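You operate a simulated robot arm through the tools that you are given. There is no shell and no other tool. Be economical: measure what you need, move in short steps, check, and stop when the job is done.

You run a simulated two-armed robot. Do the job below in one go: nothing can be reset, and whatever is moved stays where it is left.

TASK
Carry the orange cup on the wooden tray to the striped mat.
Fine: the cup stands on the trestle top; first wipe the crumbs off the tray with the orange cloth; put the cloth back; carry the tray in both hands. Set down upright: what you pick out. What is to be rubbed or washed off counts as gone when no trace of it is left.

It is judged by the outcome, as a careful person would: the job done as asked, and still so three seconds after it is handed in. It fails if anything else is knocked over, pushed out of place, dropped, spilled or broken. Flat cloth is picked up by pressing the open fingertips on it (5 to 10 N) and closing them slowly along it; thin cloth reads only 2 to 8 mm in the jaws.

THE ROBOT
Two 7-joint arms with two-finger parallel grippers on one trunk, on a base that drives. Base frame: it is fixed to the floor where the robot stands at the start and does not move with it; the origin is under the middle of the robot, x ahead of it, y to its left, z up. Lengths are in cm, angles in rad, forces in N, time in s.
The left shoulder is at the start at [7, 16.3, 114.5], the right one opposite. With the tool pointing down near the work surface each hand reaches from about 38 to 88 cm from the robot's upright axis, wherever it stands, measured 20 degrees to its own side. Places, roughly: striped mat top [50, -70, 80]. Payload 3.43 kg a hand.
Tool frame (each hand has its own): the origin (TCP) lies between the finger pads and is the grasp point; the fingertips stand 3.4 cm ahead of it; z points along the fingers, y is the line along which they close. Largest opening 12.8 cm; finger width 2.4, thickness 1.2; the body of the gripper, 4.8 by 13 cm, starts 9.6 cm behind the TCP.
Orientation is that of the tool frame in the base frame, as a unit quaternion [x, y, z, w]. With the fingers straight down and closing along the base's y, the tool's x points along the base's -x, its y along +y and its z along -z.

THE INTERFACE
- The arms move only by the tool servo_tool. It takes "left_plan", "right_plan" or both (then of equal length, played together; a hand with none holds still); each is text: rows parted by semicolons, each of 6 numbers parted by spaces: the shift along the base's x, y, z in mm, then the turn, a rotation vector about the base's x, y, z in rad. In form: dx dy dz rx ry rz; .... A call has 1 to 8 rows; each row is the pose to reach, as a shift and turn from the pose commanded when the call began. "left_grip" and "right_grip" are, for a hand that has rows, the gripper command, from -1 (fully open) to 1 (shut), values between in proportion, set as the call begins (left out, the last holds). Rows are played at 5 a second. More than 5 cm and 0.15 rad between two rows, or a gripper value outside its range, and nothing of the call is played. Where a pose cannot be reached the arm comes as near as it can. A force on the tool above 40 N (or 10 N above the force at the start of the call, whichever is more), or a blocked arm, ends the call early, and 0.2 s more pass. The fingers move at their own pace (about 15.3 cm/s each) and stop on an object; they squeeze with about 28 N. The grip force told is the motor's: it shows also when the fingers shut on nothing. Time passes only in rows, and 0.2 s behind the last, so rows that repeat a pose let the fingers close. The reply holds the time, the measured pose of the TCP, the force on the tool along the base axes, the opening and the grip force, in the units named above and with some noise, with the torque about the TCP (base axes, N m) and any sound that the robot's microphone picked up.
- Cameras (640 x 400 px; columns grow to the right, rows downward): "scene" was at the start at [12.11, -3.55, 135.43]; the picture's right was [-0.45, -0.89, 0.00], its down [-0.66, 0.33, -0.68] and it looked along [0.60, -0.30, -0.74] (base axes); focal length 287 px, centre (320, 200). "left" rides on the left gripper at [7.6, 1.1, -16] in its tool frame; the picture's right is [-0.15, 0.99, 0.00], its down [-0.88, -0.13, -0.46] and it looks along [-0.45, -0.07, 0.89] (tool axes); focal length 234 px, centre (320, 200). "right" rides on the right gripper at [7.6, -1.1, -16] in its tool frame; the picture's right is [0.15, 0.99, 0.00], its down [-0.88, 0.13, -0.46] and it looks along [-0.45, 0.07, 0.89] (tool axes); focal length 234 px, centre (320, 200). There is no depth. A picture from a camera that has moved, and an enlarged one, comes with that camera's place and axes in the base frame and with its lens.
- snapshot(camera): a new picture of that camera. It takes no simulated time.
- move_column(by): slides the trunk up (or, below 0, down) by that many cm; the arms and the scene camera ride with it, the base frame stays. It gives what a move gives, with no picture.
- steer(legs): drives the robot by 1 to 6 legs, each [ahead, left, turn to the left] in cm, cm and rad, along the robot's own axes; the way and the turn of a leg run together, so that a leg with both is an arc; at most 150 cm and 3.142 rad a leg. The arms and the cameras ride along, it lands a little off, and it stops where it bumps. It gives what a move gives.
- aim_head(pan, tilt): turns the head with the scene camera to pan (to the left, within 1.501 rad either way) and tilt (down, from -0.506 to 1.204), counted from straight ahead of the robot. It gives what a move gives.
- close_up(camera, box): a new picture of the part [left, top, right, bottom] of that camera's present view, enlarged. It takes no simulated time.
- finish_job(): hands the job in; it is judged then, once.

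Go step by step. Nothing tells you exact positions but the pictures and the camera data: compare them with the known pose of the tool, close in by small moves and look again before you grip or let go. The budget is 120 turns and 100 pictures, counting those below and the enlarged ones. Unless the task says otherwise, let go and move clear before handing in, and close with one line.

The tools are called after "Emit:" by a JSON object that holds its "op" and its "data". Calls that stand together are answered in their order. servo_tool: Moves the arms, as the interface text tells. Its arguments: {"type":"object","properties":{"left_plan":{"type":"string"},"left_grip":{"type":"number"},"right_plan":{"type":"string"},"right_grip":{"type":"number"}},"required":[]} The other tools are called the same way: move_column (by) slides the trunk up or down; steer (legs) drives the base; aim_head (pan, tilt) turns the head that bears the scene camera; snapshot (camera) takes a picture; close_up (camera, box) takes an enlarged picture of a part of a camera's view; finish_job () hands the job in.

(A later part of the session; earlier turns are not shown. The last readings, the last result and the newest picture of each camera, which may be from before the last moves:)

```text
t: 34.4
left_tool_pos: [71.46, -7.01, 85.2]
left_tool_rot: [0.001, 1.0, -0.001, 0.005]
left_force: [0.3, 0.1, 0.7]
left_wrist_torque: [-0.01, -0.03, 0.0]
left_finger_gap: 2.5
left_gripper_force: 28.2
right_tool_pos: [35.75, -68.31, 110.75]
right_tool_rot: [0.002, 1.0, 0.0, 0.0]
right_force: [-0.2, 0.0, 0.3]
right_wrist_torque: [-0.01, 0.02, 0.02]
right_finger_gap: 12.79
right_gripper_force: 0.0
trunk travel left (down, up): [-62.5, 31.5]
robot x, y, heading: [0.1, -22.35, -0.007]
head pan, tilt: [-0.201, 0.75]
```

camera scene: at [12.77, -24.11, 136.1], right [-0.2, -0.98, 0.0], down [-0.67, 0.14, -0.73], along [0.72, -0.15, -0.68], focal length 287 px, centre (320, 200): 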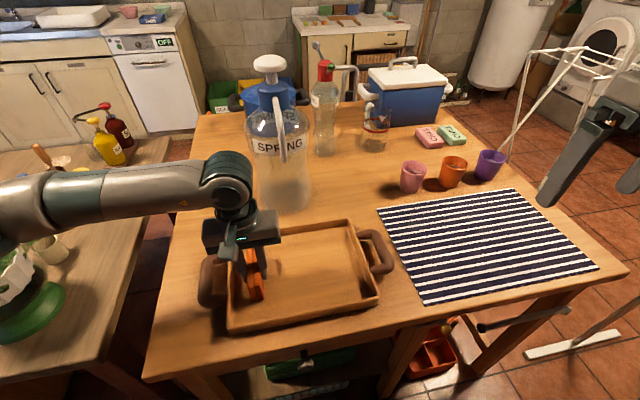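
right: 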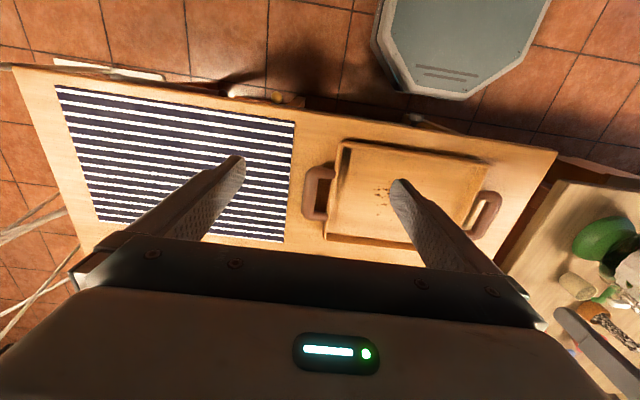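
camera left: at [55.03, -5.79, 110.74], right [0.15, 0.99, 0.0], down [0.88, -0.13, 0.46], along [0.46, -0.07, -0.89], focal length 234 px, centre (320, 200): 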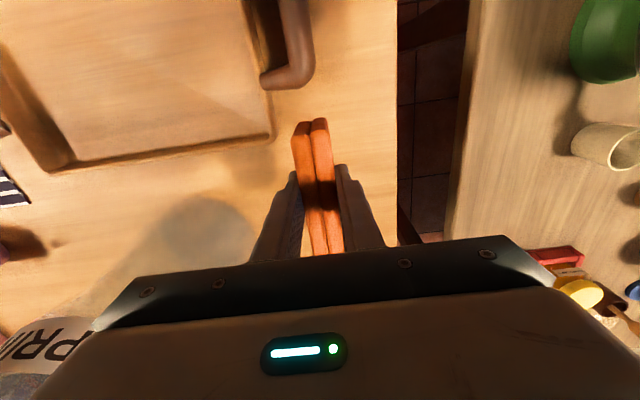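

Emit:
{"op": "servo_tool", "data": {"left_plan": "1 0 -1.5 0 0 0; 1 0 -1.5 0 0 0"}}

Emit:
{"op": "servo_tool", "data": {"left_plan": "0 0 0 0 0 0; 0 0 0 0 0 0; 0 0 30 0 0 0; 0 0 60 0 0 0; 0 0 60 0 0 0", "left_grip": 0.2}}

Emit:
{"op": "snapshot", "data": {"camera": "left"}}

```text
t: 35.0
left_tool_pos: [71.5, -6.97, 85.05]
left_tool_rot: [0.003, 1.0, 0.0, 0.005]
left_force: [-0.1, 0.0, -0.4]
left_wrist_torque: [0.0, 0.01, 0.01]
left_finger_gap: 2.5
left_gripper_force: 27.6
right_tool_pos: [35.77, -68.32, 110.75]
right_tool_rot: [0.002, 1.0, 0.0, 0.0]
right_force: [-0.4, -0.1, -0.1]
right_wrist_torque: [0.05, 0.05, 0.03]
right_finger_gap: 12.8
right_gripper_force: 0.0
trunk travel left (down, up): [-62.5, 31.5]
robot x, y, heading: [0.01, -22.41, -0.008]
head pan, tilt: [-0.201, 0.75]
```

```text
t: 36.2
left_tool_pos: [71.19, -7.07, 90.89]
left_tool_rot: [0.002, 1.0, 0.0, 0.005]
left_force: [-0.1, 1.0, 0.5]
left_wrist_torque: [-0.01, -0.02, 0.0]
left_finger_gap: 5.1
left_gripper_force: 0.1
right_tool_pos: [35.89, -68.38, 110.66]
right_tool_rot: [0.002, 1.0, 0.001, 0.0]
right_force: [0.6, -0.1, -0.2]
right_wrist_torque: [0.0, 0.02, 0.0]
right_finger_gap: 12.8
right_gripper_force: 0.1
trunk travel left (down, up): [-62.5, 31.5]
robot x, y, heading: [-0.09, -22.15, -0.005]
head pan, tilt: [-0.201, 0.75]
```

```text
69 pictures are left
camera left: at [63.67, -5.89, 106.71], right [0.15, 0.99, 0.0], down [0.88, -0.13, 0.46], along [0.46, -0.07, -0.89], focal length 234 px, centre (320, 200)
```

left: 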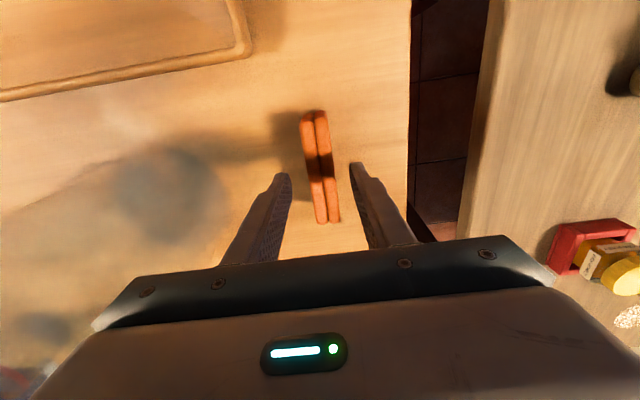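

The pad stands at [71.6,-7.05]. Now I open wide and use the inner side finger to tip it gently over towards +y onto its old place.

Emit:
{"op": "servo_tool", "data": {"left_plan": "3 0 5 0 0 0; 3 25 5 0 0 0; 3 42 5 0 0 0; 3 42 5 0 0 0; 3 42 -15 0 0 0; 3 42 -30 0 0 0; 3 42 -30 0 0 0", "left_grip": -1}}

Emit:
{"op": "servo_tool", "data": {"left_plan": "0 8 0 0 0 0; 0 13 0 0 0 0; 0 18 0 0 0 0; 0 23 0 0 0 0; 0 28 0 0 0 0; 0 33 0 0 0 0; 0 38 0 0 0 0; 0 38 0 0 0 0"}}

Emit:
{"op": "snapshot", "data": {"camera": "left"}}

Emit:
{"op": "close_up", "data": {"camera": "scene", "box": [140, 120, 340, 260]}}

```text
t: 37.8
left_tool_pos: [71.87, -2.81, 88.06]
left_tool_rot: [0.001, 1.0, 0.0, 0.005]
left_force: [0.0, 0.0, -0.8]
left_wrist_torque: [-0.02, 0.02, 0.0]
left_finger_gap: 12.81
left_gripper_force: 0.0
right_tool_pos: [35.75, -68.39, 110.8]
right_tool_rot: [0.001, 1.0, 0.001, 0.001]
right_force: [-0.9, -1.0, -0.7]
right_wrist_torque: [0.0, 0.01, 0.02]
right_finger_gap: 12.83
right_gripper_force: 0.1
trunk travel left (down, up): [-62.5, 31.5]
robot x, y, heading: [-0.07, -22.25, -0.003]
head pan, tilt: [-0.201, 0.75]
```

```text
t: 39.6
left_tool_pos: [71.85, 1.11, 88.06]
left_tool_rot: [0.001, 1.0, 0.0, 0.005]
left_force: [-0.1, -0.3, 0.0]
left_wrist_torque: [-0.02, 0.01, 0.01]
left_finger_gap: 12.78
left_gripper_force: 0.2
right_tool_pos: [35.78, -68.46, 110.79]
right_tool_rot: [0.001, 1.0, 0.0, 0.0]
right_force: [0.0, -0.2, 0.3]
right_wrist_torque: [0.02, 0.02, 0.02]
right_finger_gap: 12.81
right_gripper_force: 0.1
trunk travel left (down, up): [-62.5, 31.5]
robot x, y, heading: [0.11, -22.28, -0.006]
head pan, tilt: [-0.201, 0.75]
```

```text
68 pictures are left
camera left: at [64.12, 2.19, 103.84], right [0.15, 0.99, 0.0], down [0.88, -0.13, 0.46], along [0.46, -0.07, -0.89], focal length 234 px, centre (320, 200)
```

left: 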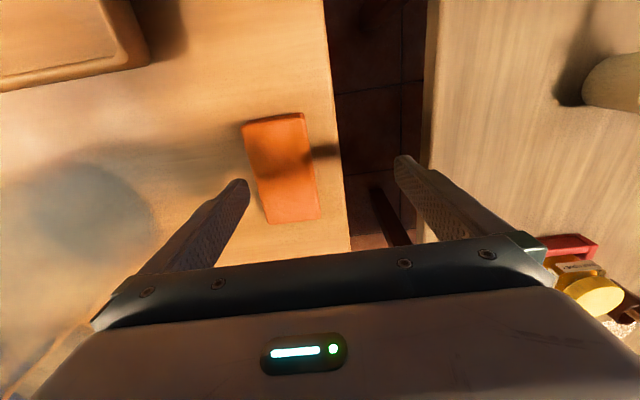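

```text
2.86 times, centred on (240, 190) of scene
camera zoom: at [13.1, -23.93, 136.05], right [-0.2, -0.98, 0.0], down [-0.67, 0.14, -0.73], along [0.72, -0.15, -0.68], focal length 821 px, centre (549, 229)
```

zoom: 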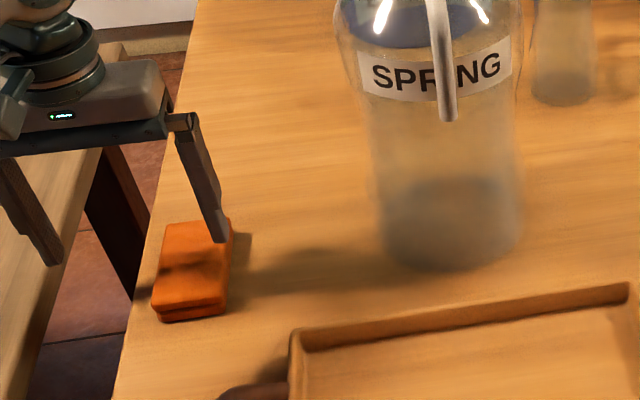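

The cloth lies flat within half a centimetre of its old place. I raise the left hand to the front, then drive 13 cm further right to reach the cup with the right hand.

Emit:
{"op": "servo_tool", "data": {"left_plan": "0 0 40 0 0 0; -40 0 70 0 0 0; -85 0 90 0 0 0; -130 0 110 0 0 0; -175 0 130 0 0 0; -215 0 140 0 0 0"}}

Emit:
{"op": "steer", "data": {"legs": [[0, -13, 0]]}}

Emit:
{"op": "aim_head", "data": {"pan": -0.45, "tilt": 0.75}}

Emit:
{"op": "snapshot", "data": {"camera": "scene"}}

```text
t: 41.0
left_tool_pos: [50.17, 0.58, 101.89]
left_tool_rot: [0.001, 1.0, 0.0, 0.005]
left_force: [-0.1, -0.5, 0.1]
left_wrist_torque: [0.02, -0.02, -0.01]
left_finger_gap: 12.8
left_gripper_force: 0.1
right_tool_pos: [35.63, -68.29, 110.84]
right_tool_rot: [0.002, 1.0, 0.0, 0.0]
right_force: [-0.2, -0.5, 0.6]
right_wrist_torque: [-0.01, 0.0, 0.01]
right_finger_gap: 12.82
right_gripper_force: 0.2
trunk travel left (down, up): [-62.5, 31.5]
robot x, y, heading: [-0.01, -22.35, -0.001]
head pan, tilt: [-0.201, 0.75]
```

```text
t: 42.3
left_tool_pos: [50.3, -12.05, 101.84]
left_tool_rot: [0.002, 1.0, 0.0, 0.006]
left_force: [0.5, -0.2, -0.3]
left_wrist_torque: [-0.02, -0.03, -0.01]
left_finger_gap: 12.78
left_gripper_force: 0.1
right_tool_pos: [35.53, -81.0, 110.81]
right_tool_rot: [0.002, 1.0, 0.0, -0.001]
right_force: [-0.4, 0.5, 0.7]
right_wrist_torque: [-0.03, 0.02, 0.02]
right_finger_gap: 12.78
right_gripper_force: 0.1
trunk travel left (down, up): [-62.5, 31.5]
robot x, y, heading: [-0.66, -34.85, -0.003]
head pan, tilt: [-0.201, 0.75]
```

```text
t: 43.0
left_tool_pos: [50.34, -12.09, 101.8]
left_tool_rot: [0.003, 1.0, 0.0, 0.005]
left_force: [0.4, -0.2, -0.8]
left_wrist_torque: [0.01, -0.01, 0.0]
left_finger_gap: 12.79
left_gripper_force: 0.0
right_tool_pos: [35.61, -81.02, 110.83]
right_tool_rot: [0.003, 1.0, -0.001, -0.001]
right_force: [0.1, 0.1, -0.2]
right_wrist_torque: [0.01, 0.01, 0.0]
right_finger_gap: 12.78
right_gripper_force: 0.0
trunk travel left (down, up): [-62.5, 31.5]
robot x, y, heading: [0.13, -34.57, -0.007]
head pan, tilt: [-0.45, 0.75]
```

```text
66 pictures are left
camera scene: at [12.34, -38.48, 136.05], right [-0.44, -0.9, 0.0], down [-0.61, 0.3, -0.73], along [0.66, -0.32, -0.68], focal length 287 px, centre (320, 200)
```

scene: 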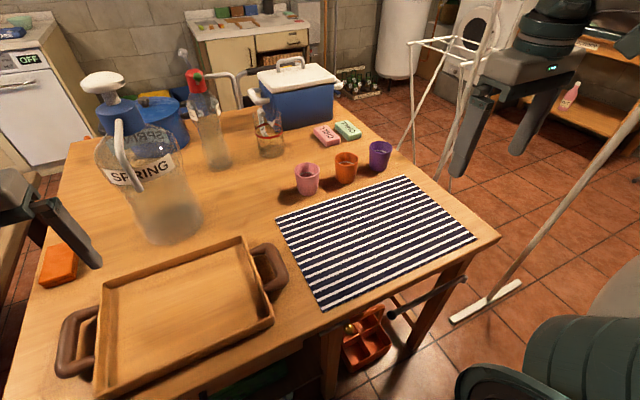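

The orange cup is at about [70.8,-75.6], with ~5 cm to each neighbour; closing along y with a 9 cm opening fits. I bring the right hand above it.

Emit:
{"op": "servo_tool", "data": {"right_plan": "44 7 -5 0 0 0; 88 14 -10 0 0 0; 132 21 -15 0 0 0; 176 28 -20 0 0 0; 220 35 -25 0 0 0; 264 42 -30 0 0 0; 308 49 -35 0 0 0; 345 55 -40 0 0 0", "right_grip": -0.42}}

Emit:
{"op": "servo_tool", "data": {"right_plan": "0 0 -40 0 0 0; 0 0 -80 0 0 0; 0 0 -80 0 0 0"}}

Emit:
{"op": "snapshot", "data": {"camera": "right"}}

Emit:
{"op": "close_up", "data": {"camera": "scene", "box": [260, 60, 460, 200]}}

```text
t: 44.8
left_tool_pos: [50.48, -12.01, 101.64]
left_tool_rot: [0.002, 1.0, -0.001, 0.005]
left_force: [0.1, -0.6, 0.3]
left_wrist_torque: [0.0, 0.04, 0.02]
left_finger_gap: 12.81
left_gripper_force: 0.1
right_tool_pos: [70.34, -75.05, 106.61]
right_tool_rot: [0.003, 1.0, -0.001, -0.001]
right_force: [0.1, -0.5, -1.0]
right_wrist_torque: [0.0, 0.03, -0.02]
right_finger_gap: 9.1
right_gripper_force: 0.0
trunk travel left (down, up): [-62.5, 31.5]
robot x, y, heading: [0.04, -34.75, -0.005]
head pan, tilt: [-0.45, 0.75]
```

```text
t: 45.6
left_tool_pos: [50.41, -12.07, 101.82]
left_tool_rot: [0.002, 1.0, 0.0, 0.005]
left_force: [-0.3, -0.4, 0.3]
left_wrist_torque: [-0.01, -0.03, -0.02]
left_finger_gap: 12.79
left_gripper_force: 0.1
right_tool_pos: [69.95, -75.04, 98.85]
right_tool_rot: [0.003, 1.0, 0.001, 0.001]
right_force: [0.2, 0.5, 0.6]
right_wrist_torque: [-0.04, 0.0, 0.02]
right_finger_gap: 9.09
right_gripper_force: 0.0
trunk travel left (down, up): [-62.5, 31.5]
robot x, y, heading: [0.09, -35.35, -0.009]
head pan, tilt: [-0.45, 0.75]
```

```text
65 pictures are left
camera right: at [62.6, -76.01, 114.9], right [-0.14, 0.99, 0.0], down [0.88, 0.13, 0.46], along [0.45, 0.06, -0.89], focal length 234 px, centre (320, 200)
```

right: 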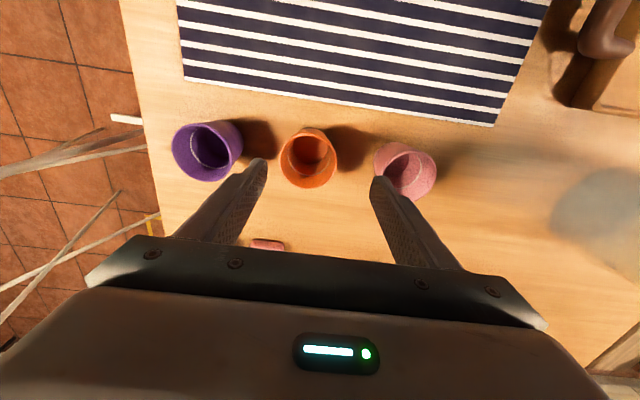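

```text
2.86 times, centred on (360, 130) of scene
camera zoom: at [12.31, -38.42, 136.06], right [-0.44, -0.9, 0.0], down [-0.61, 0.3, -0.73], along [0.66, -0.32, -0.68], focal length 821 px, centre (206, 400)
```

zoom: 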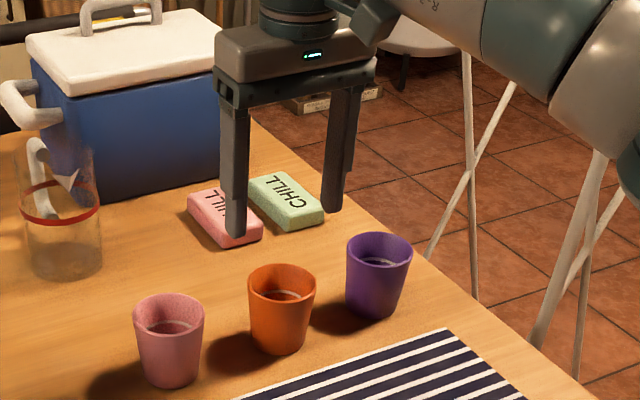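

The orange cup's rim centre is at about [70.2,-76.2]; I correct by −1.1 cm in y and descend to just above the rim for a check.

Emit:
{"op": "servo_tool", "data": {"right_plan": "3 -11 -25 0 0 0; 3 -11 -50 0 0 0; 3 -11 -62 0 0 0; 3 -11 -62 0 0 0"}}

Emit:
{"op": "snapshot", "data": {"camera": "right"}}

Emit:
{"op": "close_up", "data": {"camera": "scene", "box": [260, 60, 460, 200]}}

```text
t: 46.6
left_tool_pos: [50.38, -12.14, 101.8]
left_tool_rot: [0.003, 1.0, 0.0, 0.005]
left_force: [0.2, -0.3, -0.1]
left_wrist_torque: [0.0, 0.02, 0.0]
left_finger_gap: 12.81
left_gripper_force: 0.2
right_tool_pos: [70.37, -76.51, 92.53]
right_tool_rot: [0.003, 1.0, 0.0, 0.001]
right_force: [0.7, 0.8, -0.3]
right_wrist_torque: [-0.01, -0.01, -0.02]
right_finger_gap: 9.09
right_gripper_force: 0.1
trunk travel left (down, up): [-62.5, 31.5]
robot x, y, heading: [-0.08, -34.96, -0.001]
head pan, tilt: [-0.45, 0.75]
```

```text
63 pictures are left
camera right: at [63.08, -77.52, 108.47], right [-0.14, 0.99, 0.0], down [0.88, 0.13, 0.46], along [0.45, 0.06, -0.89], focal length 234 px, centre (320, 200)
```

right: 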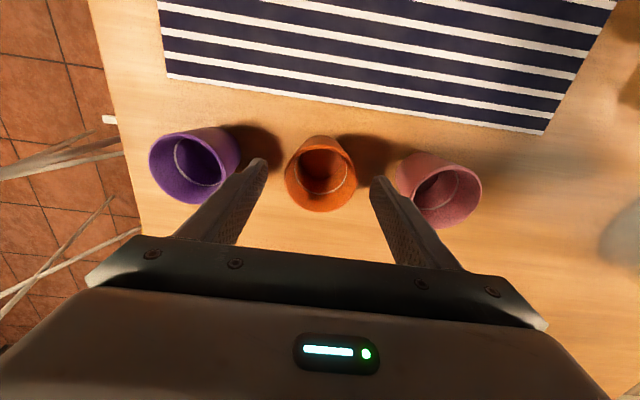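

```text
2.86 times, centred on (360, 130) of scene
camera zoom: at [12.34, -38.47, 136.05], right [-0.44, -0.9, 0.0], down [-0.61, 0.3, -0.73], along [0.66, -0.32, -0.68], focal length 821 px, centre (206, 400)
```

zoom: 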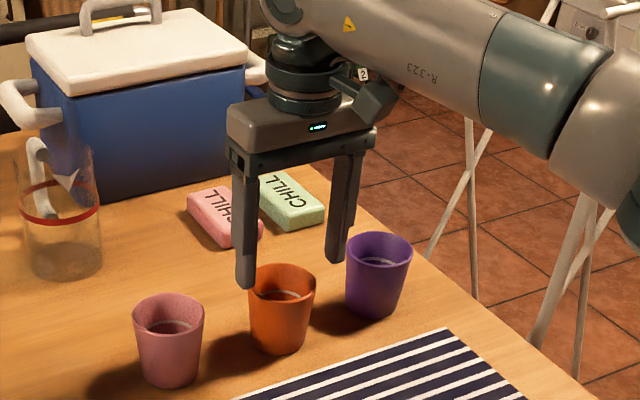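

The cup is centred between the fingers. I descend and grip it.

Emit:
{"op": "servo_tool", "data": {"right_plan": "1 0 -25 0 0 0; 1 0 -50 0 0 0; 1 0 -75 0 0 0; 1 0 -75 0 0 0"}}

Emit:
{"op": "servo_tool", "data": {"right_plan": "0 0 0 0 0 0; 0 0 0 0 0 0; 0 0 0 0 0 0", "right_grip": 0.1}}

Emit:
{"op": "snapshot", "data": {"camera": "right"}}

```text
t: 47.6
left_tool_pos: [50.21, -12.12, 101.88]
left_tool_rot: [0.002, 1.0, -0.001, 0.005]
left_force: [-0.9, -0.7, -0.9]
left_wrist_torque: [0.0, 0.01, 0.02]
left_finger_gap: 12.81
left_gripper_force: 0.1
right_tool_pos: [70.5, -76.61, 85.16]
right_tool_rot: [0.003, 1.0, 0.0, -0.001]
right_force: [0.0, 0.1, 0.4]
right_wrist_torque: [0.05, 0.01, -0.01]
right_finger_gap: 9.11
right_gripper_force: 0.2
trunk travel left (down, up): [-62.5, 31.5]
robot x, y, heading: [-0.15, -34.92, -0.008]
head pan, tilt: [-0.45, 0.75]
```

```text
t: 48.4
left_tool_pos: [50.3, -12.09, 101.84]
left_tool_rot: [0.003, 1.0, 0.0, 0.005]
left_force: [0.6, 0.0, 0.3]
left_wrist_torque: [-0.02, -0.01, 0.05]
left_finger_gap: 12.82
left_gripper_force: 0.1
right_tool_pos: [70.38, -76.65, 84.95]
right_tool_rot: [0.002, 1.0, -0.001, 0.0]
right_force: [0.3, 0.6, 0.6]
right_wrist_torque: [0.03, -0.05, -0.01]
right_finger_gap: 6.95
right_gripper_force: 27.5
trunk travel left (down, up): [-62.5, 31.5]
robot x, y, heading: [-0.15, -34.95, -0.01]
head pan, tilt: [-0.45, 0.75]
```

```text
61 pictures are left
camera right: at [63.02, -77.58, 101.01], right [-0.14, 0.99, 0.0], down [0.88, 0.13, 0.46], along [0.45, 0.06, -0.89], focal length 234 px, centre (320, 200)
```

right: 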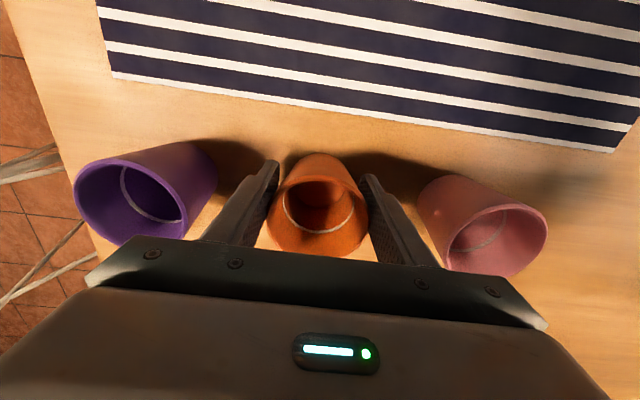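

Gripped at 6.95 cm (rim). I lift a little, slowly, and check that it hangs level.

Emit:
{"op": "servo_tool", "data": {"right_plan": "0 0 5 0 0 0; 0 0 10 0 0 0; 0 0 20 0 0 0; 0 0 30 0 0 0; 0 0 30 0 0 0"}}

Emit:
{"op": "snapshot", "data": {"camera": "right"}}

Emit:
{"op": "close_up", "data": {"camera": "scene", "box": [260, 60, 460, 200]}}

```text
t: 49.6
left_tool_pos: [50.27, -12.2, 101.87]
left_tool_rot: [0.003, 1.0, 0.0, 0.005]
left_force: [0.9, 0.4, 0.7]
left_wrist_torque: [0.01, 0.01, 0.01]
left_finger_gap: 12.79
left_gripper_force: 0.3
right_tool_pos: [70.45, -76.56, 87.93]
right_tool_rot: [0.003, 1.0, 0.0, 0.0]
right_force: [0.0, -0.8, -0.4]
right_wrist_torque: [-0.02, 0.03, 0.01]
right_finger_gap: 6.94
right_gripper_force: 28.2
trunk travel left (down, up): [-62.5, 31.5]
robot x, y, heading: [0.01, -34.85, -0.01]
head pan, tilt: [-0.45, 0.75]
```

```text
60 pictures are left
camera right: at [62.99, -77.64, 103.87], right [-0.14, 0.99, 0.0], down [0.88, 0.13, 0.46], along [0.45, 0.06, -0.89], focal length 234 px, centre (320, 200)
```

right: 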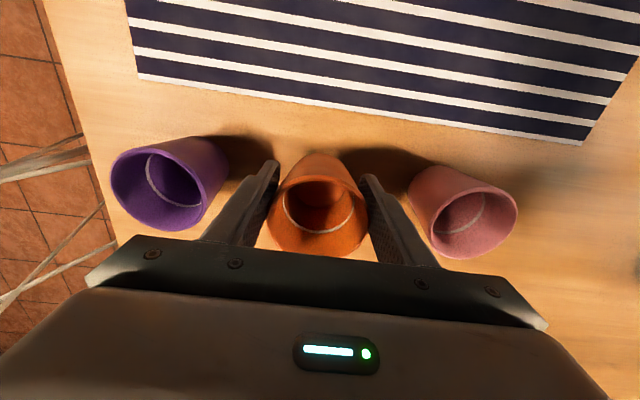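

```text
2.86 times, centred on (360, 130) of scene
camera zoom: at [12.37, -38.48, 136.05], right [-0.44, -0.9, 0.0], down [-0.61, 0.3, -0.73], along [0.66, -0.32, -0.68], focal length 821 px, centre (206, 400)
```

zoom: 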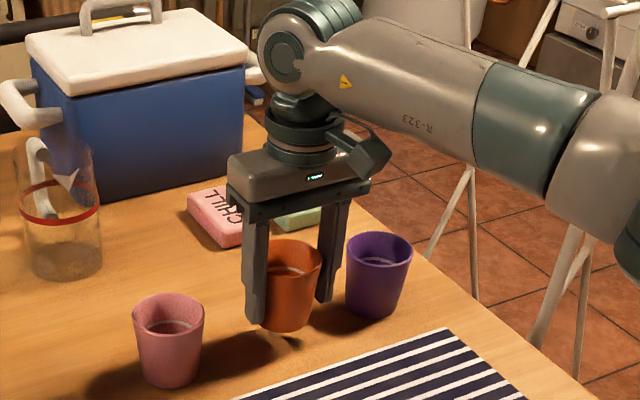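

The cup hangs level. I lift it gently and carry it back over the mat edge toward the tray, moving the left hand aside meanwhile.

Emit:
{"op": "servo_tool", "data": {"right_plan": "0 0 12 0 0 0; 0 0 32 0 0 0; -3 0 55 0 0 0; -15 0 75 0 0 0; -35 4 88 0 0 0; -58 15 92 0 0 0; -82 30 92 0 0 0; -106 47 92 0 0 0", "left_plan": "0 20 0 0 0 0; 0 45 0 0 0 0; 0 70 0 0 0 0; 0 95 0 0 0 0; 0 120 0 0 0 0; 0 145 0 0 0 0; 0 165 0 0 0 0; 0 165 0 0 0 0"}}

Emit:
{"op": "servo_tool", "data": {"right_plan": "-14 10 0 0 0 0; -32 30 0 0 0 0; -52 55 0 0 0 0; -72 82 0 0 0 0; -90 110 0 0 0 0; -102 140 0 0 0 0; -106 170 0 0 0 0; -107 198 0 0 0 0"}}

Emit:
{"op": "servo_tool", "data": {"right_plan": "0 12 0 0 0 0; 0 38 0 0 0 0; 0 70 0 0 0 0; 0 105 0 0 0 0; 0 140 0 0 0 0; 0 175 0 0 0 0; 0 205 0 0 0 0; 0 225 0 0 0 0"}}

Emit:
{"op": "aim_head", "data": {"pan": 0.0, "tilt": 0.85}}

Emit:
{"op": "snapshot", "data": {"camera": "right"}}

Emit:
{"op": "snapshot", "data": {"camera": "scene"}}

```text
t: 51.4
left_tool_pos: [50.08, 4.55, 101.84]
left_tool_rot: [0.002, 1.0, -0.001, 0.005]
left_force: [0.2, -0.3, 0.1]
left_wrist_torque: [-0.02, 0.0, -0.01]
left_finger_gap: 12.78
left_gripper_force: 0.1
right_tool_pos: [59.65, -71.89, 97.48]
right_tool_rot: [0.004, 1.0, 0.0, 0.0]
right_force: [-0.6, -0.7, -0.8]
right_wrist_torque: [0.01, 0.04, 0.04]
right_finger_gap: 6.94
right_gripper_force: 27.9
trunk travel left (down, up): [-62.5, 31.5]
robot x, y, heading: [0.27, -34.65, -0.005]
head pan, tilt: [-0.45, 0.75]
```

```text
t: 53.2
left_tool_pos: [50.2, 4.54, 101.67]
left_tool_rot: [0.002, 1.0, -0.001, 0.005]
left_force: [0.0, -0.9, 0.0]
left_wrist_torque: [-0.02, 0.03, 0.0]
left_finger_gap: 12.78
left_gripper_force: 0.1
right_tool_pos: [49.16, -51.78, 97.43]
right_tool_rot: [0.004, 1.0, -0.001, 0.0]
right_force: [0.1, 0.2, -0.5]
right_wrist_torque: [-0.02, 0.03, -0.01]
right_finger_gap: 6.94
right_gripper_force: 28.0
trunk travel left (down, up): [-62.5, 31.5]
robot x, y, heading: [-0.14, -34.91, -0.01]
head pan, tilt: [-0.45, 0.75]
```

```text
t: 55.0
left_tool_pos: [50.18, 4.5, 101.69]
left_tool_rot: [0.003, 1.0, 0.0, 0.005]
left_force: [-0.1, 0.0, -0.3]
left_wrist_torque: [-0.01, 0.05, 0.02]
left_finger_gap: 12.8
left_gripper_force: 0.1
right_tool_pos: [48.93, -29.49, 97.0]
right_tool_rot: [0.003, 1.0, 0.0, 0.0]
right_force: [-0.8, 0.0, -0.9]
right_wrist_torque: [0.0, 0.0, -0.01]
right_finger_gap: 6.97
right_gripper_force: 27.7
trunk travel left (down, up): [-62.5, 31.5]
robot x, y, heading: [-0.16, -34.64, -0.004]
head pan, tilt: [-0.45, 0.75]
```

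```text
t: 55.9
left_tool_pos: [50.16, 4.44, 101.85]
left_tool_rot: [0.003, 1.0, 0.0, 0.006]
left_force: [0.2, -0.2, -0.8]
left_wrist_torque: [-0.02, -0.01, -0.01]
left_finger_gap: 12.8
left_gripper_force: 0.1
right_tool_pos: [48.96, -29.51, 97.14]
right_tool_rot: [0.002, 1.0, -0.001, 0.001]
right_force: [-0.1, 0.5, -0.1]
right_wrist_torque: [0.02, -0.01, 0.01]
right_finger_gap: 6.94
right_gripper_force: 28.0
trunk travel left (down, up): [-62.5, 31.5]
robot x, y, heading: [-0.03, -34.7, -0.005]
head pan, tilt: [0.0, 0.85]
```

```text
58 pictures are left
camera right: at [41.55, -30.46, 112.98], right [-0.14, 0.99, 0.0], down [0.88, 0.13, 0.46], along [0.45, 0.06, -0.89], focal length 234 px, centre (320, 200)
```

right: 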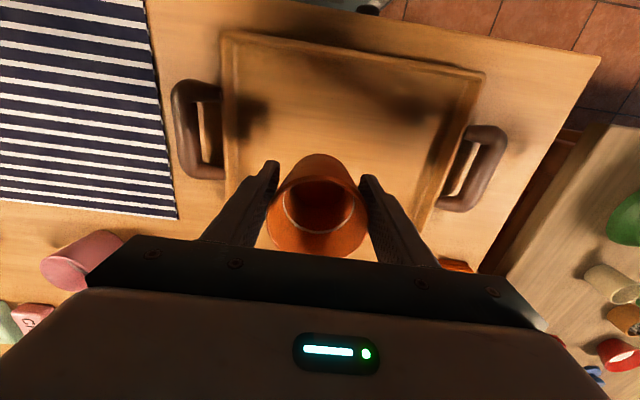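

```text
57 pictures are left
camera scene: at [12.73, -34.85, 135.25], right [-0.01, -1.0, 0.0], down [-0.75, 0.01, -0.66], along [0.66, -0.01, -0.75], focal length 287 px, centre (320, 200)
```

scene: 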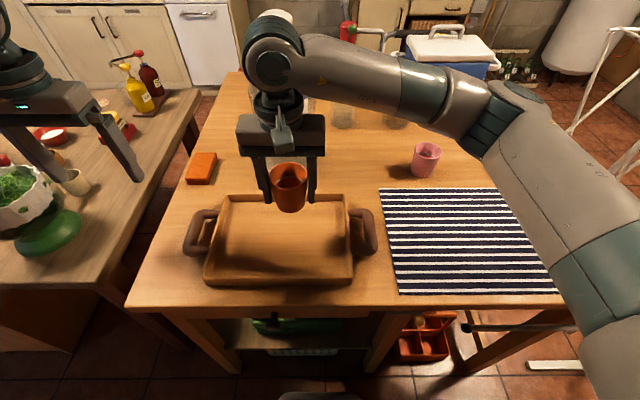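

The tray's centre is about [48.2,-27.5]. I lower the cup onto it gently.

Emit:
{"op": "servo_tool", "data": {"right_plan": "-2 8 -8 0 0 0; -5 18 -25 0 0 0; -5 20 -50 0 0 0; -5 20 -75 0 0 0; -5 20 -95 0 0 0; -5 20 -106 0 0 0; -5 20 -112 0 0 0; -5 20 -112 0 0 0"}}

Emit:
{"op": "servo_tool", "data": {"right_plan": "0 0 -1.5 0 0 0; 0 0 -3 0 0 0; 0 0 -3 0 0 0"}}

```text
t: 57.7
left_tool_pos: [50.14, 4.47, 101.76]
left_tool_rot: [0.003, 1.0, 0.0, 0.005]
left_force: [-0.2, -0.7, -0.6]
left_wrist_torque: [-0.01, -0.01, 0.01]
left_finger_gap: 12.83
left_gripper_force: 0.1
right_tool_pos: [48.6, -27.45, 86.05]
right_tool_rot: [0.003, 1.0, 0.0, 0.0]
right_force: [0.1, -0.4, -0.7]
right_wrist_torque: [-0.01, 0.03, 0.0]
right_finger_gap: 6.98
right_gripper_force: 28.0
trunk travel left (down, up): [-62.5, 31.5]
robot x, y, heading: [-0.39, -34.82, -0.01]
head pan, tilt: [0.0, 0.85]
```

```text
t: 58.5
left_tool_pos: [50.08, 4.42, 101.81]
left_tool_rot: [0.003, 1.0, 0.0, 0.004]
left_force: [1.2, 0.4, 0.8]
left_wrist_torque: [0.03, -0.02, 0.02]
left_finger_gap: 12.8
left_gripper_force: 0.1
right_tool_pos: [48.68, -27.35, 85.93]
right_tool_rot: [0.002, 1.0, 0.0, 0.001]
right_force: [1.1, -0.1, 0.5]
right_wrist_torque: [0.06, 0.01, 0.01]
right_finger_gap: 6.99
right_gripper_force: 28.1
trunk travel left (down, up): [-62.5, 31.5]
robot x, y, heading: [-0.31, -34.77, -0.008]
head pan, tilt: [0.0, 0.85]
```

Emit:
{"op": "servo_tool", "data": {"right_plan": "0 0 -1.5 0 0 0; 0 0 -1.5 0 0 0"}}

Emit:
{"op": "servo_tool", "data": {"right_plan": "0 0 -1.5 0 0 0; 0 0 -1.5 0 0 0"}}

```text
t: 59.1
left_tool_pos: [50.13, 4.47, 101.82]
left_tool_rot: [0.002, 1.0, 0.0, 0.005]
left_force: [-0.4, 0.6, 0.7]
left_wrist_torque: [-0.02, 0.01, 0.0]
left_finger_gap: 12.82
left_gripper_force: 0.0
right_tool_pos: [48.63, -27.38, 85.84]
right_tool_rot: [0.003, 1.0, 0.0, 0.002]
right_force: [0.4, 1.5, 9.8]
right_wrist_torque: [-0.17, -0.1, 0.02]
right_finger_gap: 7.0
right_gripper_force: 27.6
trunk travel left (down, up): [-62.5, 31.5]
robot x, y, heading: [-0.1, -34.99, -0.016]
head pan, tilt: [0.0, 0.85]
```

```text
t: 59.7
left_tool_pos: [50.09, 4.43, 101.71]
left_tool_rot: [0.003, 1.0, 0.0, 0.006]
left_force: [-0.7, 0.5, -0.3]
left_wrist_torque: [-0.04, -0.02, 0.01]
left_finger_gap: 12.8
left_gripper_force: 0.0
right_tool_pos: [48.55, -27.35, 85.71]
right_tool_rot: [0.002, 1.0, 0.001, 0.001]
right_force: [2.9, 5.5, 20.8]
right_wrist_torque: [-0.17, -0.22, 0.09]
right_finger_gap: 6.98
right_gripper_force: 28.1
trunk travel left (down, up): [-62.5, 31.5]
robot x, y, heading: [0.15, -35.12, -0.002]
head pan, tilt: [0.0, 0.85]
```

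The cup stands on the tray floor. I ease the pressure, open the fingers to 9 cm and rise straight up.

Emit:
{"op": "servo_tool", "data": {"right_plan": "0 0 2 0 0 0; 0 0 2 0 0 0"}}

Emit:
{"op": "servo_tool", "data": {"right_plan": "0 0 0 0 0 0; 0 0 0 0 0 0; 0 0 30 0 0 0; 0 0 70 0 0 0; 0 0 110 0 0 0; 0 0 110 0 0 0", "right_grip": -0.42}}

Emit:
{"op": "snapshot", "data": {"camera": "right"}}

Emit:
{"op": "snapshot", "data": {"camera": "scene"}}

```text
t: 60.3
left_tool_pos: [50.13, 4.28, 101.84]
left_tool_rot: [0.002, 1.0, 0.0, 0.004]
left_force: [0.3, 0.0, 1.1]
left_wrist_torque: [0.0, 0.01, 0.01]
left_finger_gap: 12.77
left_gripper_force: 0.1
right_tool_pos: [48.63, -27.34, 85.7]
right_tool_rot: [0.003, 1.0, -0.001, 0.0]
right_force: [1.1, 3.2, 9.6]
right_wrist_torque: [-0.03, -0.17, 0.04]
right_finger_gap: 6.99
right_gripper_force: 28.1
trunk travel left (down, up): [-62.5, 31.5]
robot x, y, heading: [0.14, -34.44, -0.011]
head pan, tilt: [0.0, 0.85]
```

```text
t: 61.7
left_tool_pos: [50.15, 4.41, 101.83]
left_tool_rot: [0.003, 1.0, 0.0, 0.005]
left_force: [0.0, -1.1, -0.1]
left_wrist_torque: [0.02, 0.01, 0.02]
left_finger_gap: 12.79
left_gripper_force: 0.0
right_tool_pos: [48.62, -27.48, 96.38]
right_tool_rot: [0.003, 1.0, 0.0, 0.0]
right_force: [-0.1, -0.7, 0.1]
right_wrist_torque: [0.0, 0.01, -0.01]
right_finger_gap: 9.1
right_gripper_force: 0.1
trunk travel left (down, up): [-62.5, 31.5]
robot x, y, heading: [-0.23, -34.63, -0.005]
head pan, tilt: [0.0, 0.85]
```

```text
56 pictures are left
camera right: at [41.2, -28.51, 112.31], right [-0.14, 0.99, 0.0], down [0.88, 0.13, 0.46], along [0.45, 0.06, -0.89], focal length 234 px, centre (320, 200)
```

right: 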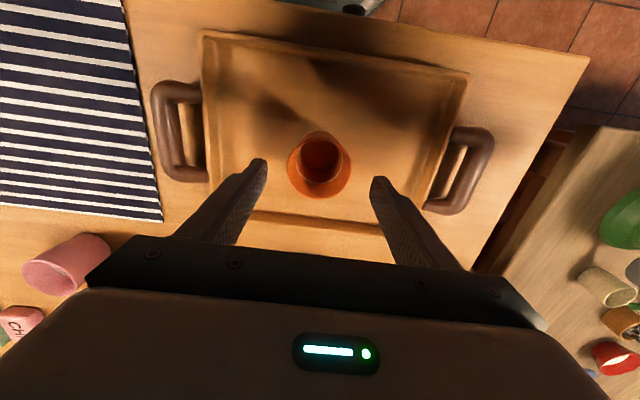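

```text
55 pictures are left
camera scene: at [12.77, -34.87, 135.25], right [-0.01, -1.0, 0.0], down [-0.75, 0.01, -0.66], along [0.66, 0.0, -0.75], focal length 287 px, centre (320, 200)
```

scene: 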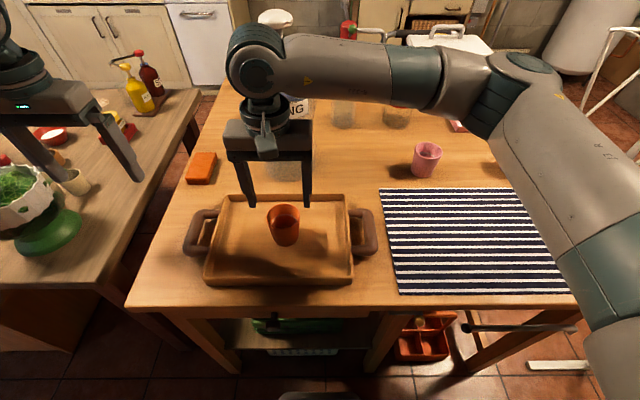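

The cup stands upright in the tray. Now the handles: I look at them closely.

Emit:
{"op": "servo_tool", "data": {"right_plan": "0 -45 10 0 0 0; 0 -90 10 0 0 0; 0 -135 10 0 0 0; 0 -170 10 0 0 0; 0 -170 10 0 0 0", "left_plan": "0 -40 0 0 0 0; 0 -80 0 0 0 0; 0 -120 0 0 0 0; 0 -120 0 0 0 0; 0 -120 0 0 0 0", "right_grip": -0.1, "left_grip": -0.1}}

Emit:
{"op": "snapshot", "data": {"camera": "right"}}

Emit:
{"op": "snapshot", "data": {"camera": "left"}}

Emit:
{"op": "close_up", "data": {"camera": "scene", "box": [180, 180, 390, 300]}}

```text
t: 62.9
left_tool_pos: [50.02, -7.62, 101.88]
left_tool_rot: [0.003, 1.0, -0.001, 0.005]
left_force: [-0.9, -0.4, -0.7]
left_wrist_torque: [-0.02, 0.01, 0.03]
left_finger_gap: 7.03
left_gripper_force: 0.1
right_tool_pos: [48.77, -44.46, 97.47]
right_tool_rot: [0.003, 1.0, -0.001, 0.0]
right_force: [0.1, -0.1, 0.0]
right_wrist_torque: [-0.02, 0.0, -0.01]
right_finger_gap: 7.05
right_gripper_force: 0.0
trunk travel left (down, up): [-62.5, 31.5]
robot x, y, heading: [-0.07, -34.35, -0.009]
head pan, tilt: [0.0, 0.85]
```

```text
54 pictures are left
camera right: at [41.25, -45.46, 113.44], right [-0.14, 0.99, 0.0], down [0.88, 0.13, 0.46], along [0.45, 0.06, -0.89], focal length 234 px, centre (320, 200)
```

right: 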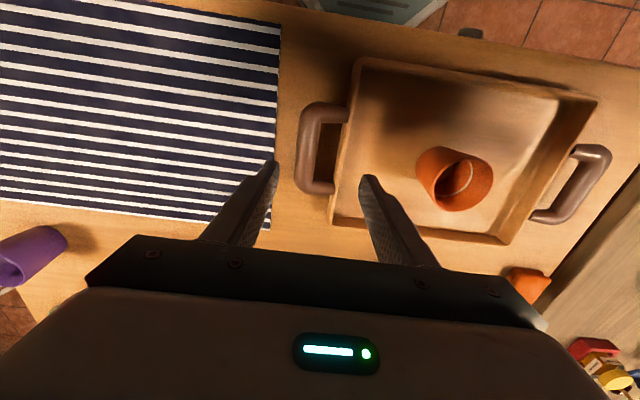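

```text
53 pictures are left
camera left: at [42.32, -6.42, 117.65], right [0.15, 0.99, 0.0], down [0.88, -0.13, 0.46], along [0.46, -0.07, -0.89], focal length 234 px, centre (320, 200)
```

left: 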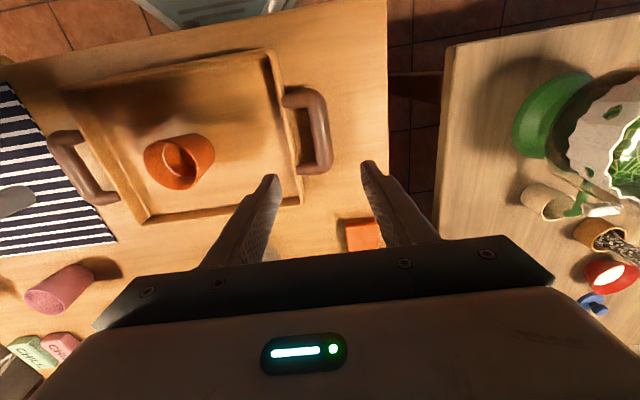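

```text
3.05 times, centred on (285, 240) of scene
camera zoom: at [12.77, -34.76, 135.25], right [-0.01, -1.0, 0.0], down [-0.75, 0.0, -0.66], along [0.66, 0.0, -0.75], focal length 876 px, centre (427, 78)
```

zoom: 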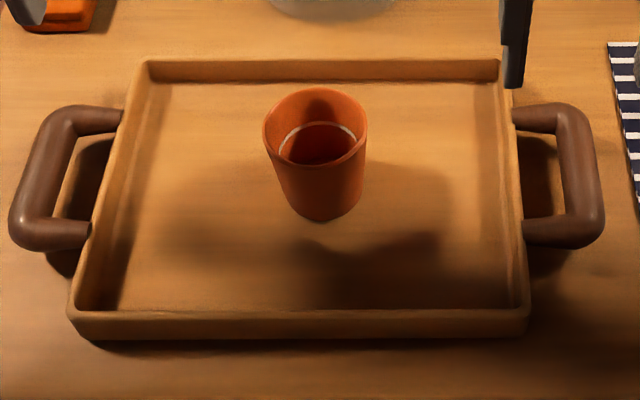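

The handle bars run along x: right bar at about [49.4,-45.85,83], left at [49.4,-7.6,83], ~2.5 cm thick with ~2.7 cm free inside. I bring both hands just above with a 4.2 cm opening and check.

Emit:
{"op": "servo_tool", "data": {"right_plan": "3 -7 -18 0 0 0; 6 -14 -36 0 0 0; 6 -14 -54 0 0 0; 6 -14 -74 0 0 0; 6 -14 -74 0 0 0", "left_plan": "-3 0 -30 0 0 0; -6 0 -60 0 0 0; -6 0 -90 0 0 0; -6 0 -118 0 0 0; -6 0 -118 0 0 0", "right_grip": 0.34, "left_grip": 0.34}}

Emit:
{"op": "close_up", "data": {"camera": "right", "box": [220, 80, 460, 260]}}

Emit:
{"op": "close_up", "data": {"camera": "left", "box": [180, 80, 420, 260]}}

Emit:
{"op": "close_up", "data": {"camera": "scene", "box": [180, 160, 390, 300]}}

```text
t: 64.1
left_tool_pos: [49.65, -7.67, 90.03]
left_tool_rot: [0.003, 1.0, 0.0, 0.005]
left_force: [0.5, 1.2, -0.2]
left_wrist_torque: [0.0, 0.0, -0.04]
left_finger_gap: 4.21
left_gripper_force: 0.1
right_tool_pos: [49.29, -46.04, 90.26]
right_tool_rot: [0.003, 1.0, 0.0, 0.0]
right_force: [-0.1, -0.3, 0.1]
right_wrist_torque: [0.03, 0.0, 0.01]
right_finger_gap: 4.21
right_gripper_force: 0.0
trunk travel left (down, up): [-62.5, 31.5]
robot x, y, heading: [-0.22, -34.73, -0.009]
head pan, tilt: [0.0, 0.85]
```

```text
2.22 times, centred on (340, 170) of right
camera zoom: at [41.96, -47.0, 106.25], right [-0.14, 0.99, 0.0], down [0.88, 0.13, 0.46], along [0.45, 0.06, -0.89], focal length 520 px, centre (276, 267)
```

zoom: 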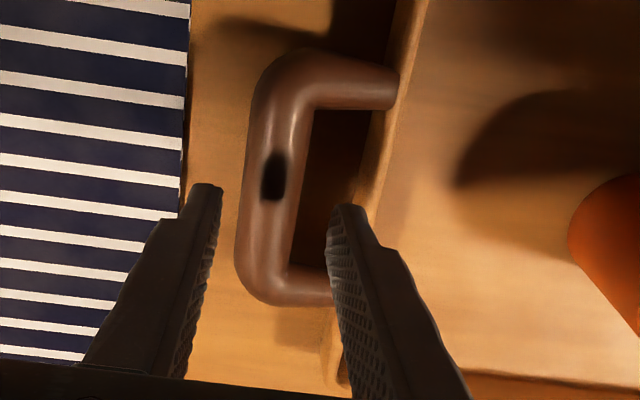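

```text
2.22 times, centred on (300, 170) of left
camera zoom: at [41.96, -6.38, 105.94], right [0.15, 0.99, 0.0], down [0.87, -0.13, 0.47], along [0.46, -0.07, -0.89], focal length 520 px, centre (364, 267)
```

zoom: 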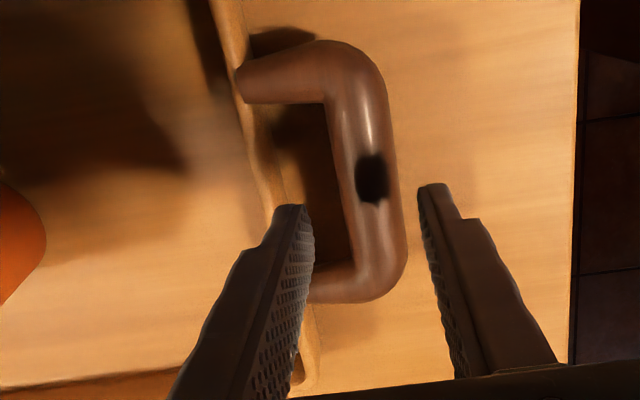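

```text
2.86 times, centred on (285, 230) of scene
camera zoom: at [12.69, -34.87, 135.26], right [-0.01, -1.0, 0.0], down [-0.75, 0.01, -0.66], along [0.66, 0.0, -0.75], focal length 821 px, centre (420, 114)
```

zoom: 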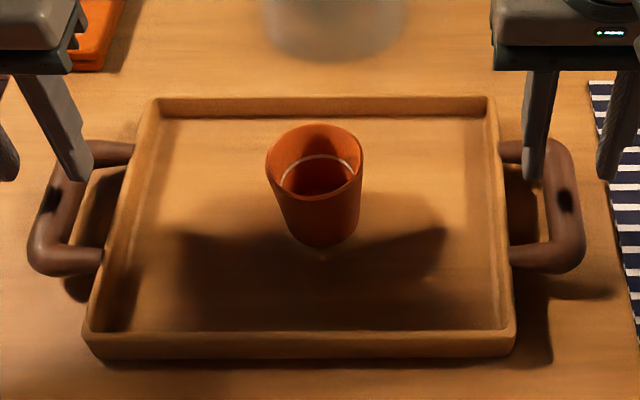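

Both hands are aligned (left needs +3 mm). I lower both over the bars.

Emit:
{"op": "servo_tool", "data": {"right_plan": "0 -1 -20 0 0 0; 0 -1 -40 0 0 0; 0 -1 -60 0 0 0; 0 -1 -60 0 0 0", "left_plan": "-2 3 -20 0 0 0; -2 3 -40 0 0 0; -2 3 -58 0 0 0; -2 3 -58 0 0 0"}}

Emit:
{"op": "close_up", "data": {"camera": "scene", "box": [180, 160, 390, 300]}}

```text
t: 65.1
left_tool_pos: [49.42, -7.37, 84.18]
left_tool_rot: [0.003, 1.0, 0.0, 0.005]
left_force: [0.1, -0.2, 0.7]
left_wrist_torque: [0.0, 0.01, -0.01]
left_finger_gap: 4.22
left_gripper_force: 0.1
right_tool_pos: [49.45, -46.06, 84.04]
right_tool_rot: [0.003, 1.0, 0.0, 0.0]
right_force: [0.1, 0.2, 0.1]
right_wrist_torque: [0.02, -0.02, 0.02]
right_finger_gap: 4.18
right_gripper_force: 0.1
trunk travel left (down, up): [-62.5, 31.5]
robot x, y, heading: [-0.17, -35.38, -0.008]
head pan, tilt: [0.0, 0.85]
```

```text
2.86 times, centred on (285, 230) of scene
camera zoom: at [12.7, -34.87, 135.26], right [-0.01, -1.0, 0.0], down [-0.75, 0.01, -0.66], along [0.66, 0.0, -0.75], focal length 821 px, centre (420, 114)
```

zoom: 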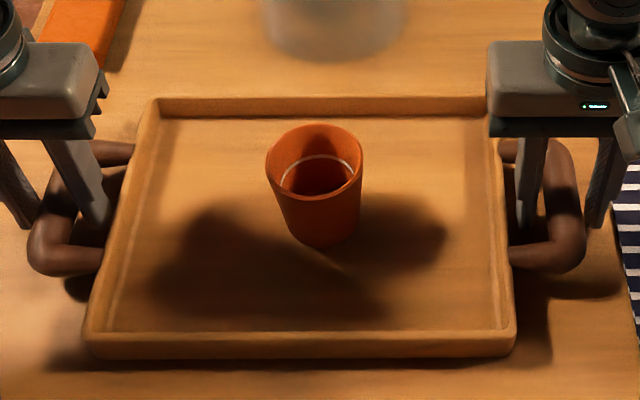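

Fingers straddle both bars. I close both grippers.

Emit:
{"op": "servo_tool", "data": {"right_plan": "0 0 0 0 0 0; 0 0 0 0 0 0; 0 0 0 0 0 0", "left_plan": "0 0 0 0 0 0; 0 0 0 0 0 0; 0 0 0 0 0 0", "right_grip": 1, "left_grip": 1}}

```text
t: 65.9
left_tool_pos: [49.5, -7.38, 84.17]
left_tool_rot: [0.001, 1.0, 0.0, 0.005]
left_force: [0.9, 3.4, -0.1]
left_wrist_torque: [0.06, -0.1, 0.14]
left_finger_gap: 2.77
left_gripper_force: 27.9
right_tool_pos: [49.34, -46.04, 84.05]
right_tool_rot: [0.002, 1.0, -0.001, 0.0]
right_force: [-1.4, -4.1, -0.5]
right_wrist_torque: [-0.06, -0.18, 0.21]
right_finger_gap: 2.78
right_gripper_force: 28.0
trunk travel left (down, up): [-62.5, 31.5]
robot x, y, heading: [-0.25, -34.42, -0.006]
head pan, tilt: [0.0, 0.85]
```

Both grips hold (2.77 cm). I lift the tray slowly and level, together.

Emit:
{"op": "servo_tool", "data": {"right_plan": "0 0 3 0 0 0; 0 0 8 0 0 0; 0 0 15 0 0 0; 0 0 22 0 0 0; 0 0 28 0 0 0; 0 0 30 0 0 0; 0 0 30 0 0 0", "left_plan": "0 0 3 0 0 0; 0 0 8 0 0 0; 0 0 15 0 0 0; 0 0 22 0 0 0; 0 0 28 0 0 0; 0 0 30 0 0 0; 0 0 30 0 0 0"}}

Emit:
{"op": "snapshot", "data": {"camera": "scene"}}

```text
t: 67.5
left_tool_pos: [49.52, -7.27, 87.17]
left_tool_rot: [0.001, 1.0, 0.001, 0.005]
left_force: [1.5, 12.2, -2.1]
left_wrist_torque: [0.25, -0.08, 0.13]
left_finger_gap: 2.74
left_gripper_force: 27.9
right_tool_pos: [49.35, -46.07, 87.47]
right_tool_rot: [0.003, 1.0, -0.001, 0.0]
right_force: [-0.4, -12.3, -2.7]
right_wrist_torque: [-0.06, 0.07, 0.19]
right_finger_gap: 2.74
right_gripper_force: 28.2
trunk travel left (down, up): [-62.5, 31.5]
robot x, y, heading: [0.04, -34.56, -0.007]
head pan, tilt: [0.0, 0.85]
```

```text
47 pictures are left
camera scene: at [12.78, -34.86, 135.25], right [-0.01, -1.0, 0.0], down [-0.75, 0.0, -0.66], along [0.66, 0.0, -0.75], focal length 287 px, centre (320, 200)
```

scene: 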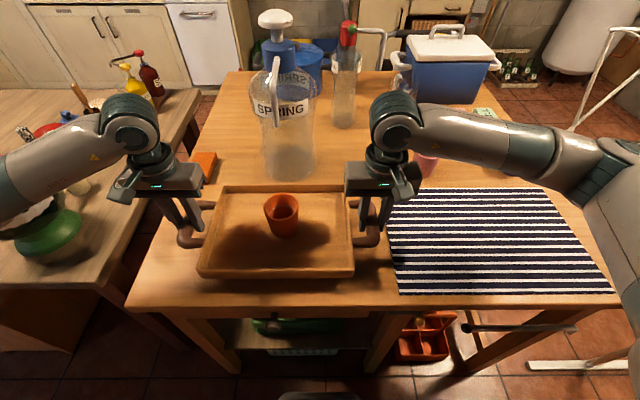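

The tray is up and level, with a slight inward squeeze. I relieve it and lift to a safe carrying height.

Emit:
{"op": "servo_tool", "data": {"right_plan": "0 -1 4 0 0 0; 0 -1.5 11 0 0 0; 0 -1.5 21 0 0 0; 0 -1.5 31 0 0 0; 0 -1.5 41 0 0 0; 0 -1.5 50 0 0 0; 0 -1.5 56 0 0 0; 0 -1.5 58 0 0 0", "left_plan": "0 1 4 0 0 0; 0 1.5 11 0 0 0; 0 1.5 21 0 0 0; 0 1.5 31 0 0 0; 0 1.5 41 0 0 0; 0 1.5 51 0 0 0; 0 1.5 57 0 0 0; 0 1.5 60 0 0 0"}}

Emit:
{"op": "close_up", "data": {"camera": "scene", "box": [120, 120, 460, 320]}}

```text
t: 69.3
left_tool_pos: [49.6, -7.26, 93.25]
left_tool_rot: [0.004, 1.0, 0.0, 0.005]
left_force: [-0.9, -24.3, -3.0]
left_wrist_torque: [-0.08, 0.24, -0.15]
left_finger_gap: 2.75
left_gripper_force: 28.4
right_tool_pos: [49.23, -46.0, 93.05]
right_tool_rot: [0.002, 1.0, 0.001, 0.0]
right_force: [1.0, 23.3, -1.3]
right_wrist_torque: [0.36, -0.29, -0.2]
right_finger_gap: 2.76
right_gripper_force: 27.8
trunk travel left (down, up): [-62.5, 31.5]
robot x, y, heading: [-0.11, -34.94, -0.009]
head pan, tilt: [0.0, 0.85]
```

```text
1.88 times, centred on (290, 220) of scene
camera zoom: at [12.78, -34.86, 135.24], right [-0.01, -1.0, 0.0], down [-0.75, 0.0, -0.66], along [0.66, 0.0, -0.75], focal length 541 px, centre (376, 162)
```

zoom: 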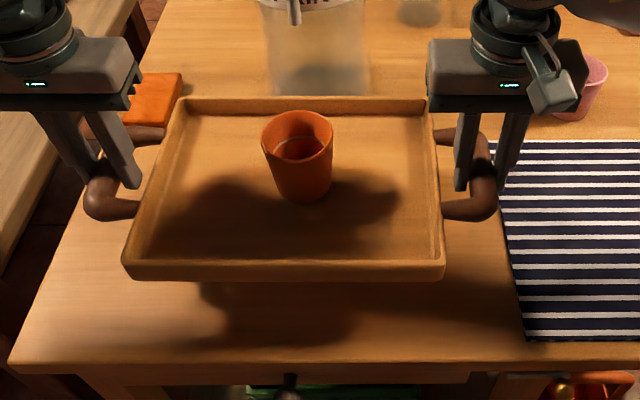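

Over-relieved slightly; I ease 1 mm back and drive a short first leg to the right.

Emit:
{"op": "servo_tool", "data": {"right_plan": "0 0.5 0 0 0 0; 0 1 0 0 0 0; 0 1 0 0 0 0", "left_plan": "0 -0.5 0 0 0 0; 0 -1 0 0 0 0; 0 -1 0 0 0 0"}}

Emit:
{"op": "steer", "data": {"legs": [[0, -10, 0]]}}

Emit:
{"op": "snapshot", "data": {"camera": "scene"}}

```text
t: 70.1
left_tool_pos: [49.51, -7.17, 93.33]
left_tool_rot: [0.002, 1.0, 0.0, 0.005]
left_force: [0.5, -14.5, -3.9]
left_wrist_torque: [-0.14, 0.0, -0.02]
left_finger_gap: 2.76
left_gripper_force: 28.1
right_tool_pos: [49.4, -46.0, 93.0]
right_tool_rot: [0.003, 1.0, -0.001, -0.001]
right_force: [0.6, 15.2, -2.1]
right_wrist_torque: [0.28, 0.03, 0.16]
right_finger_gap: 2.75
right_gripper_force: 28.2
trunk travel left (down, up): [-62.5, 31.5]
robot x, y, heading: [0.06, -34.75, -0.009]
head pan, tilt: [0.0, 0.85]
```

```text
t: 71.3
left_tool_pos: [49.63, -17.56, 93.2]
left_tool_rot: [0.004, 1.0, 0.0, 0.005]
left_force: [0.5, -7.6, -1.9]
left_wrist_torque: [-0.06, -0.06, 0.06]
left_finger_gap: 2.74
left_gripper_force: 27.8
right_tool_pos: [49.12, -56.26, 92.9]
right_tool_rot: [0.004, 1.0, 0.0, -0.001]
right_force: [-0.4, 7.1, -2.2]
right_wrist_torque: [0.02, 0.04, 0.13]
right_finger_gap: 2.76
right_gripper_force: 28.4
trunk travel left (down, up): [-62.5, 31.5]
robot x, y, heading: [-0.03, -45.22, -0.008]
head pan, tilt: [0.0, 0.85]
```

```text
45 pictures are left
camera scene: at [12.7, -45.1, 135.24], right [-0.01, -1.0, 0.0], down [-0.75, 0.01, -0.66], along [0.66, -0.01, -0.75], focal length 287 px, centre (320, 200)
```

scene: 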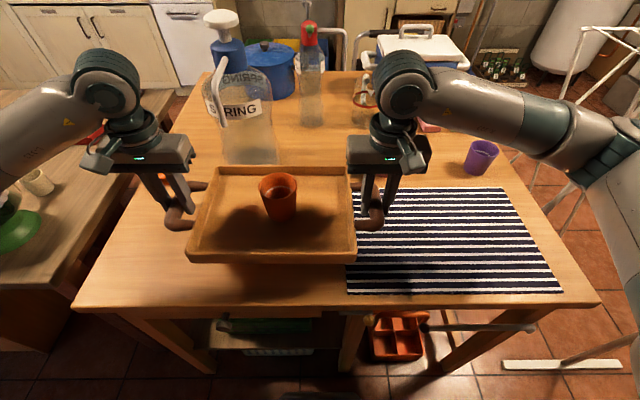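

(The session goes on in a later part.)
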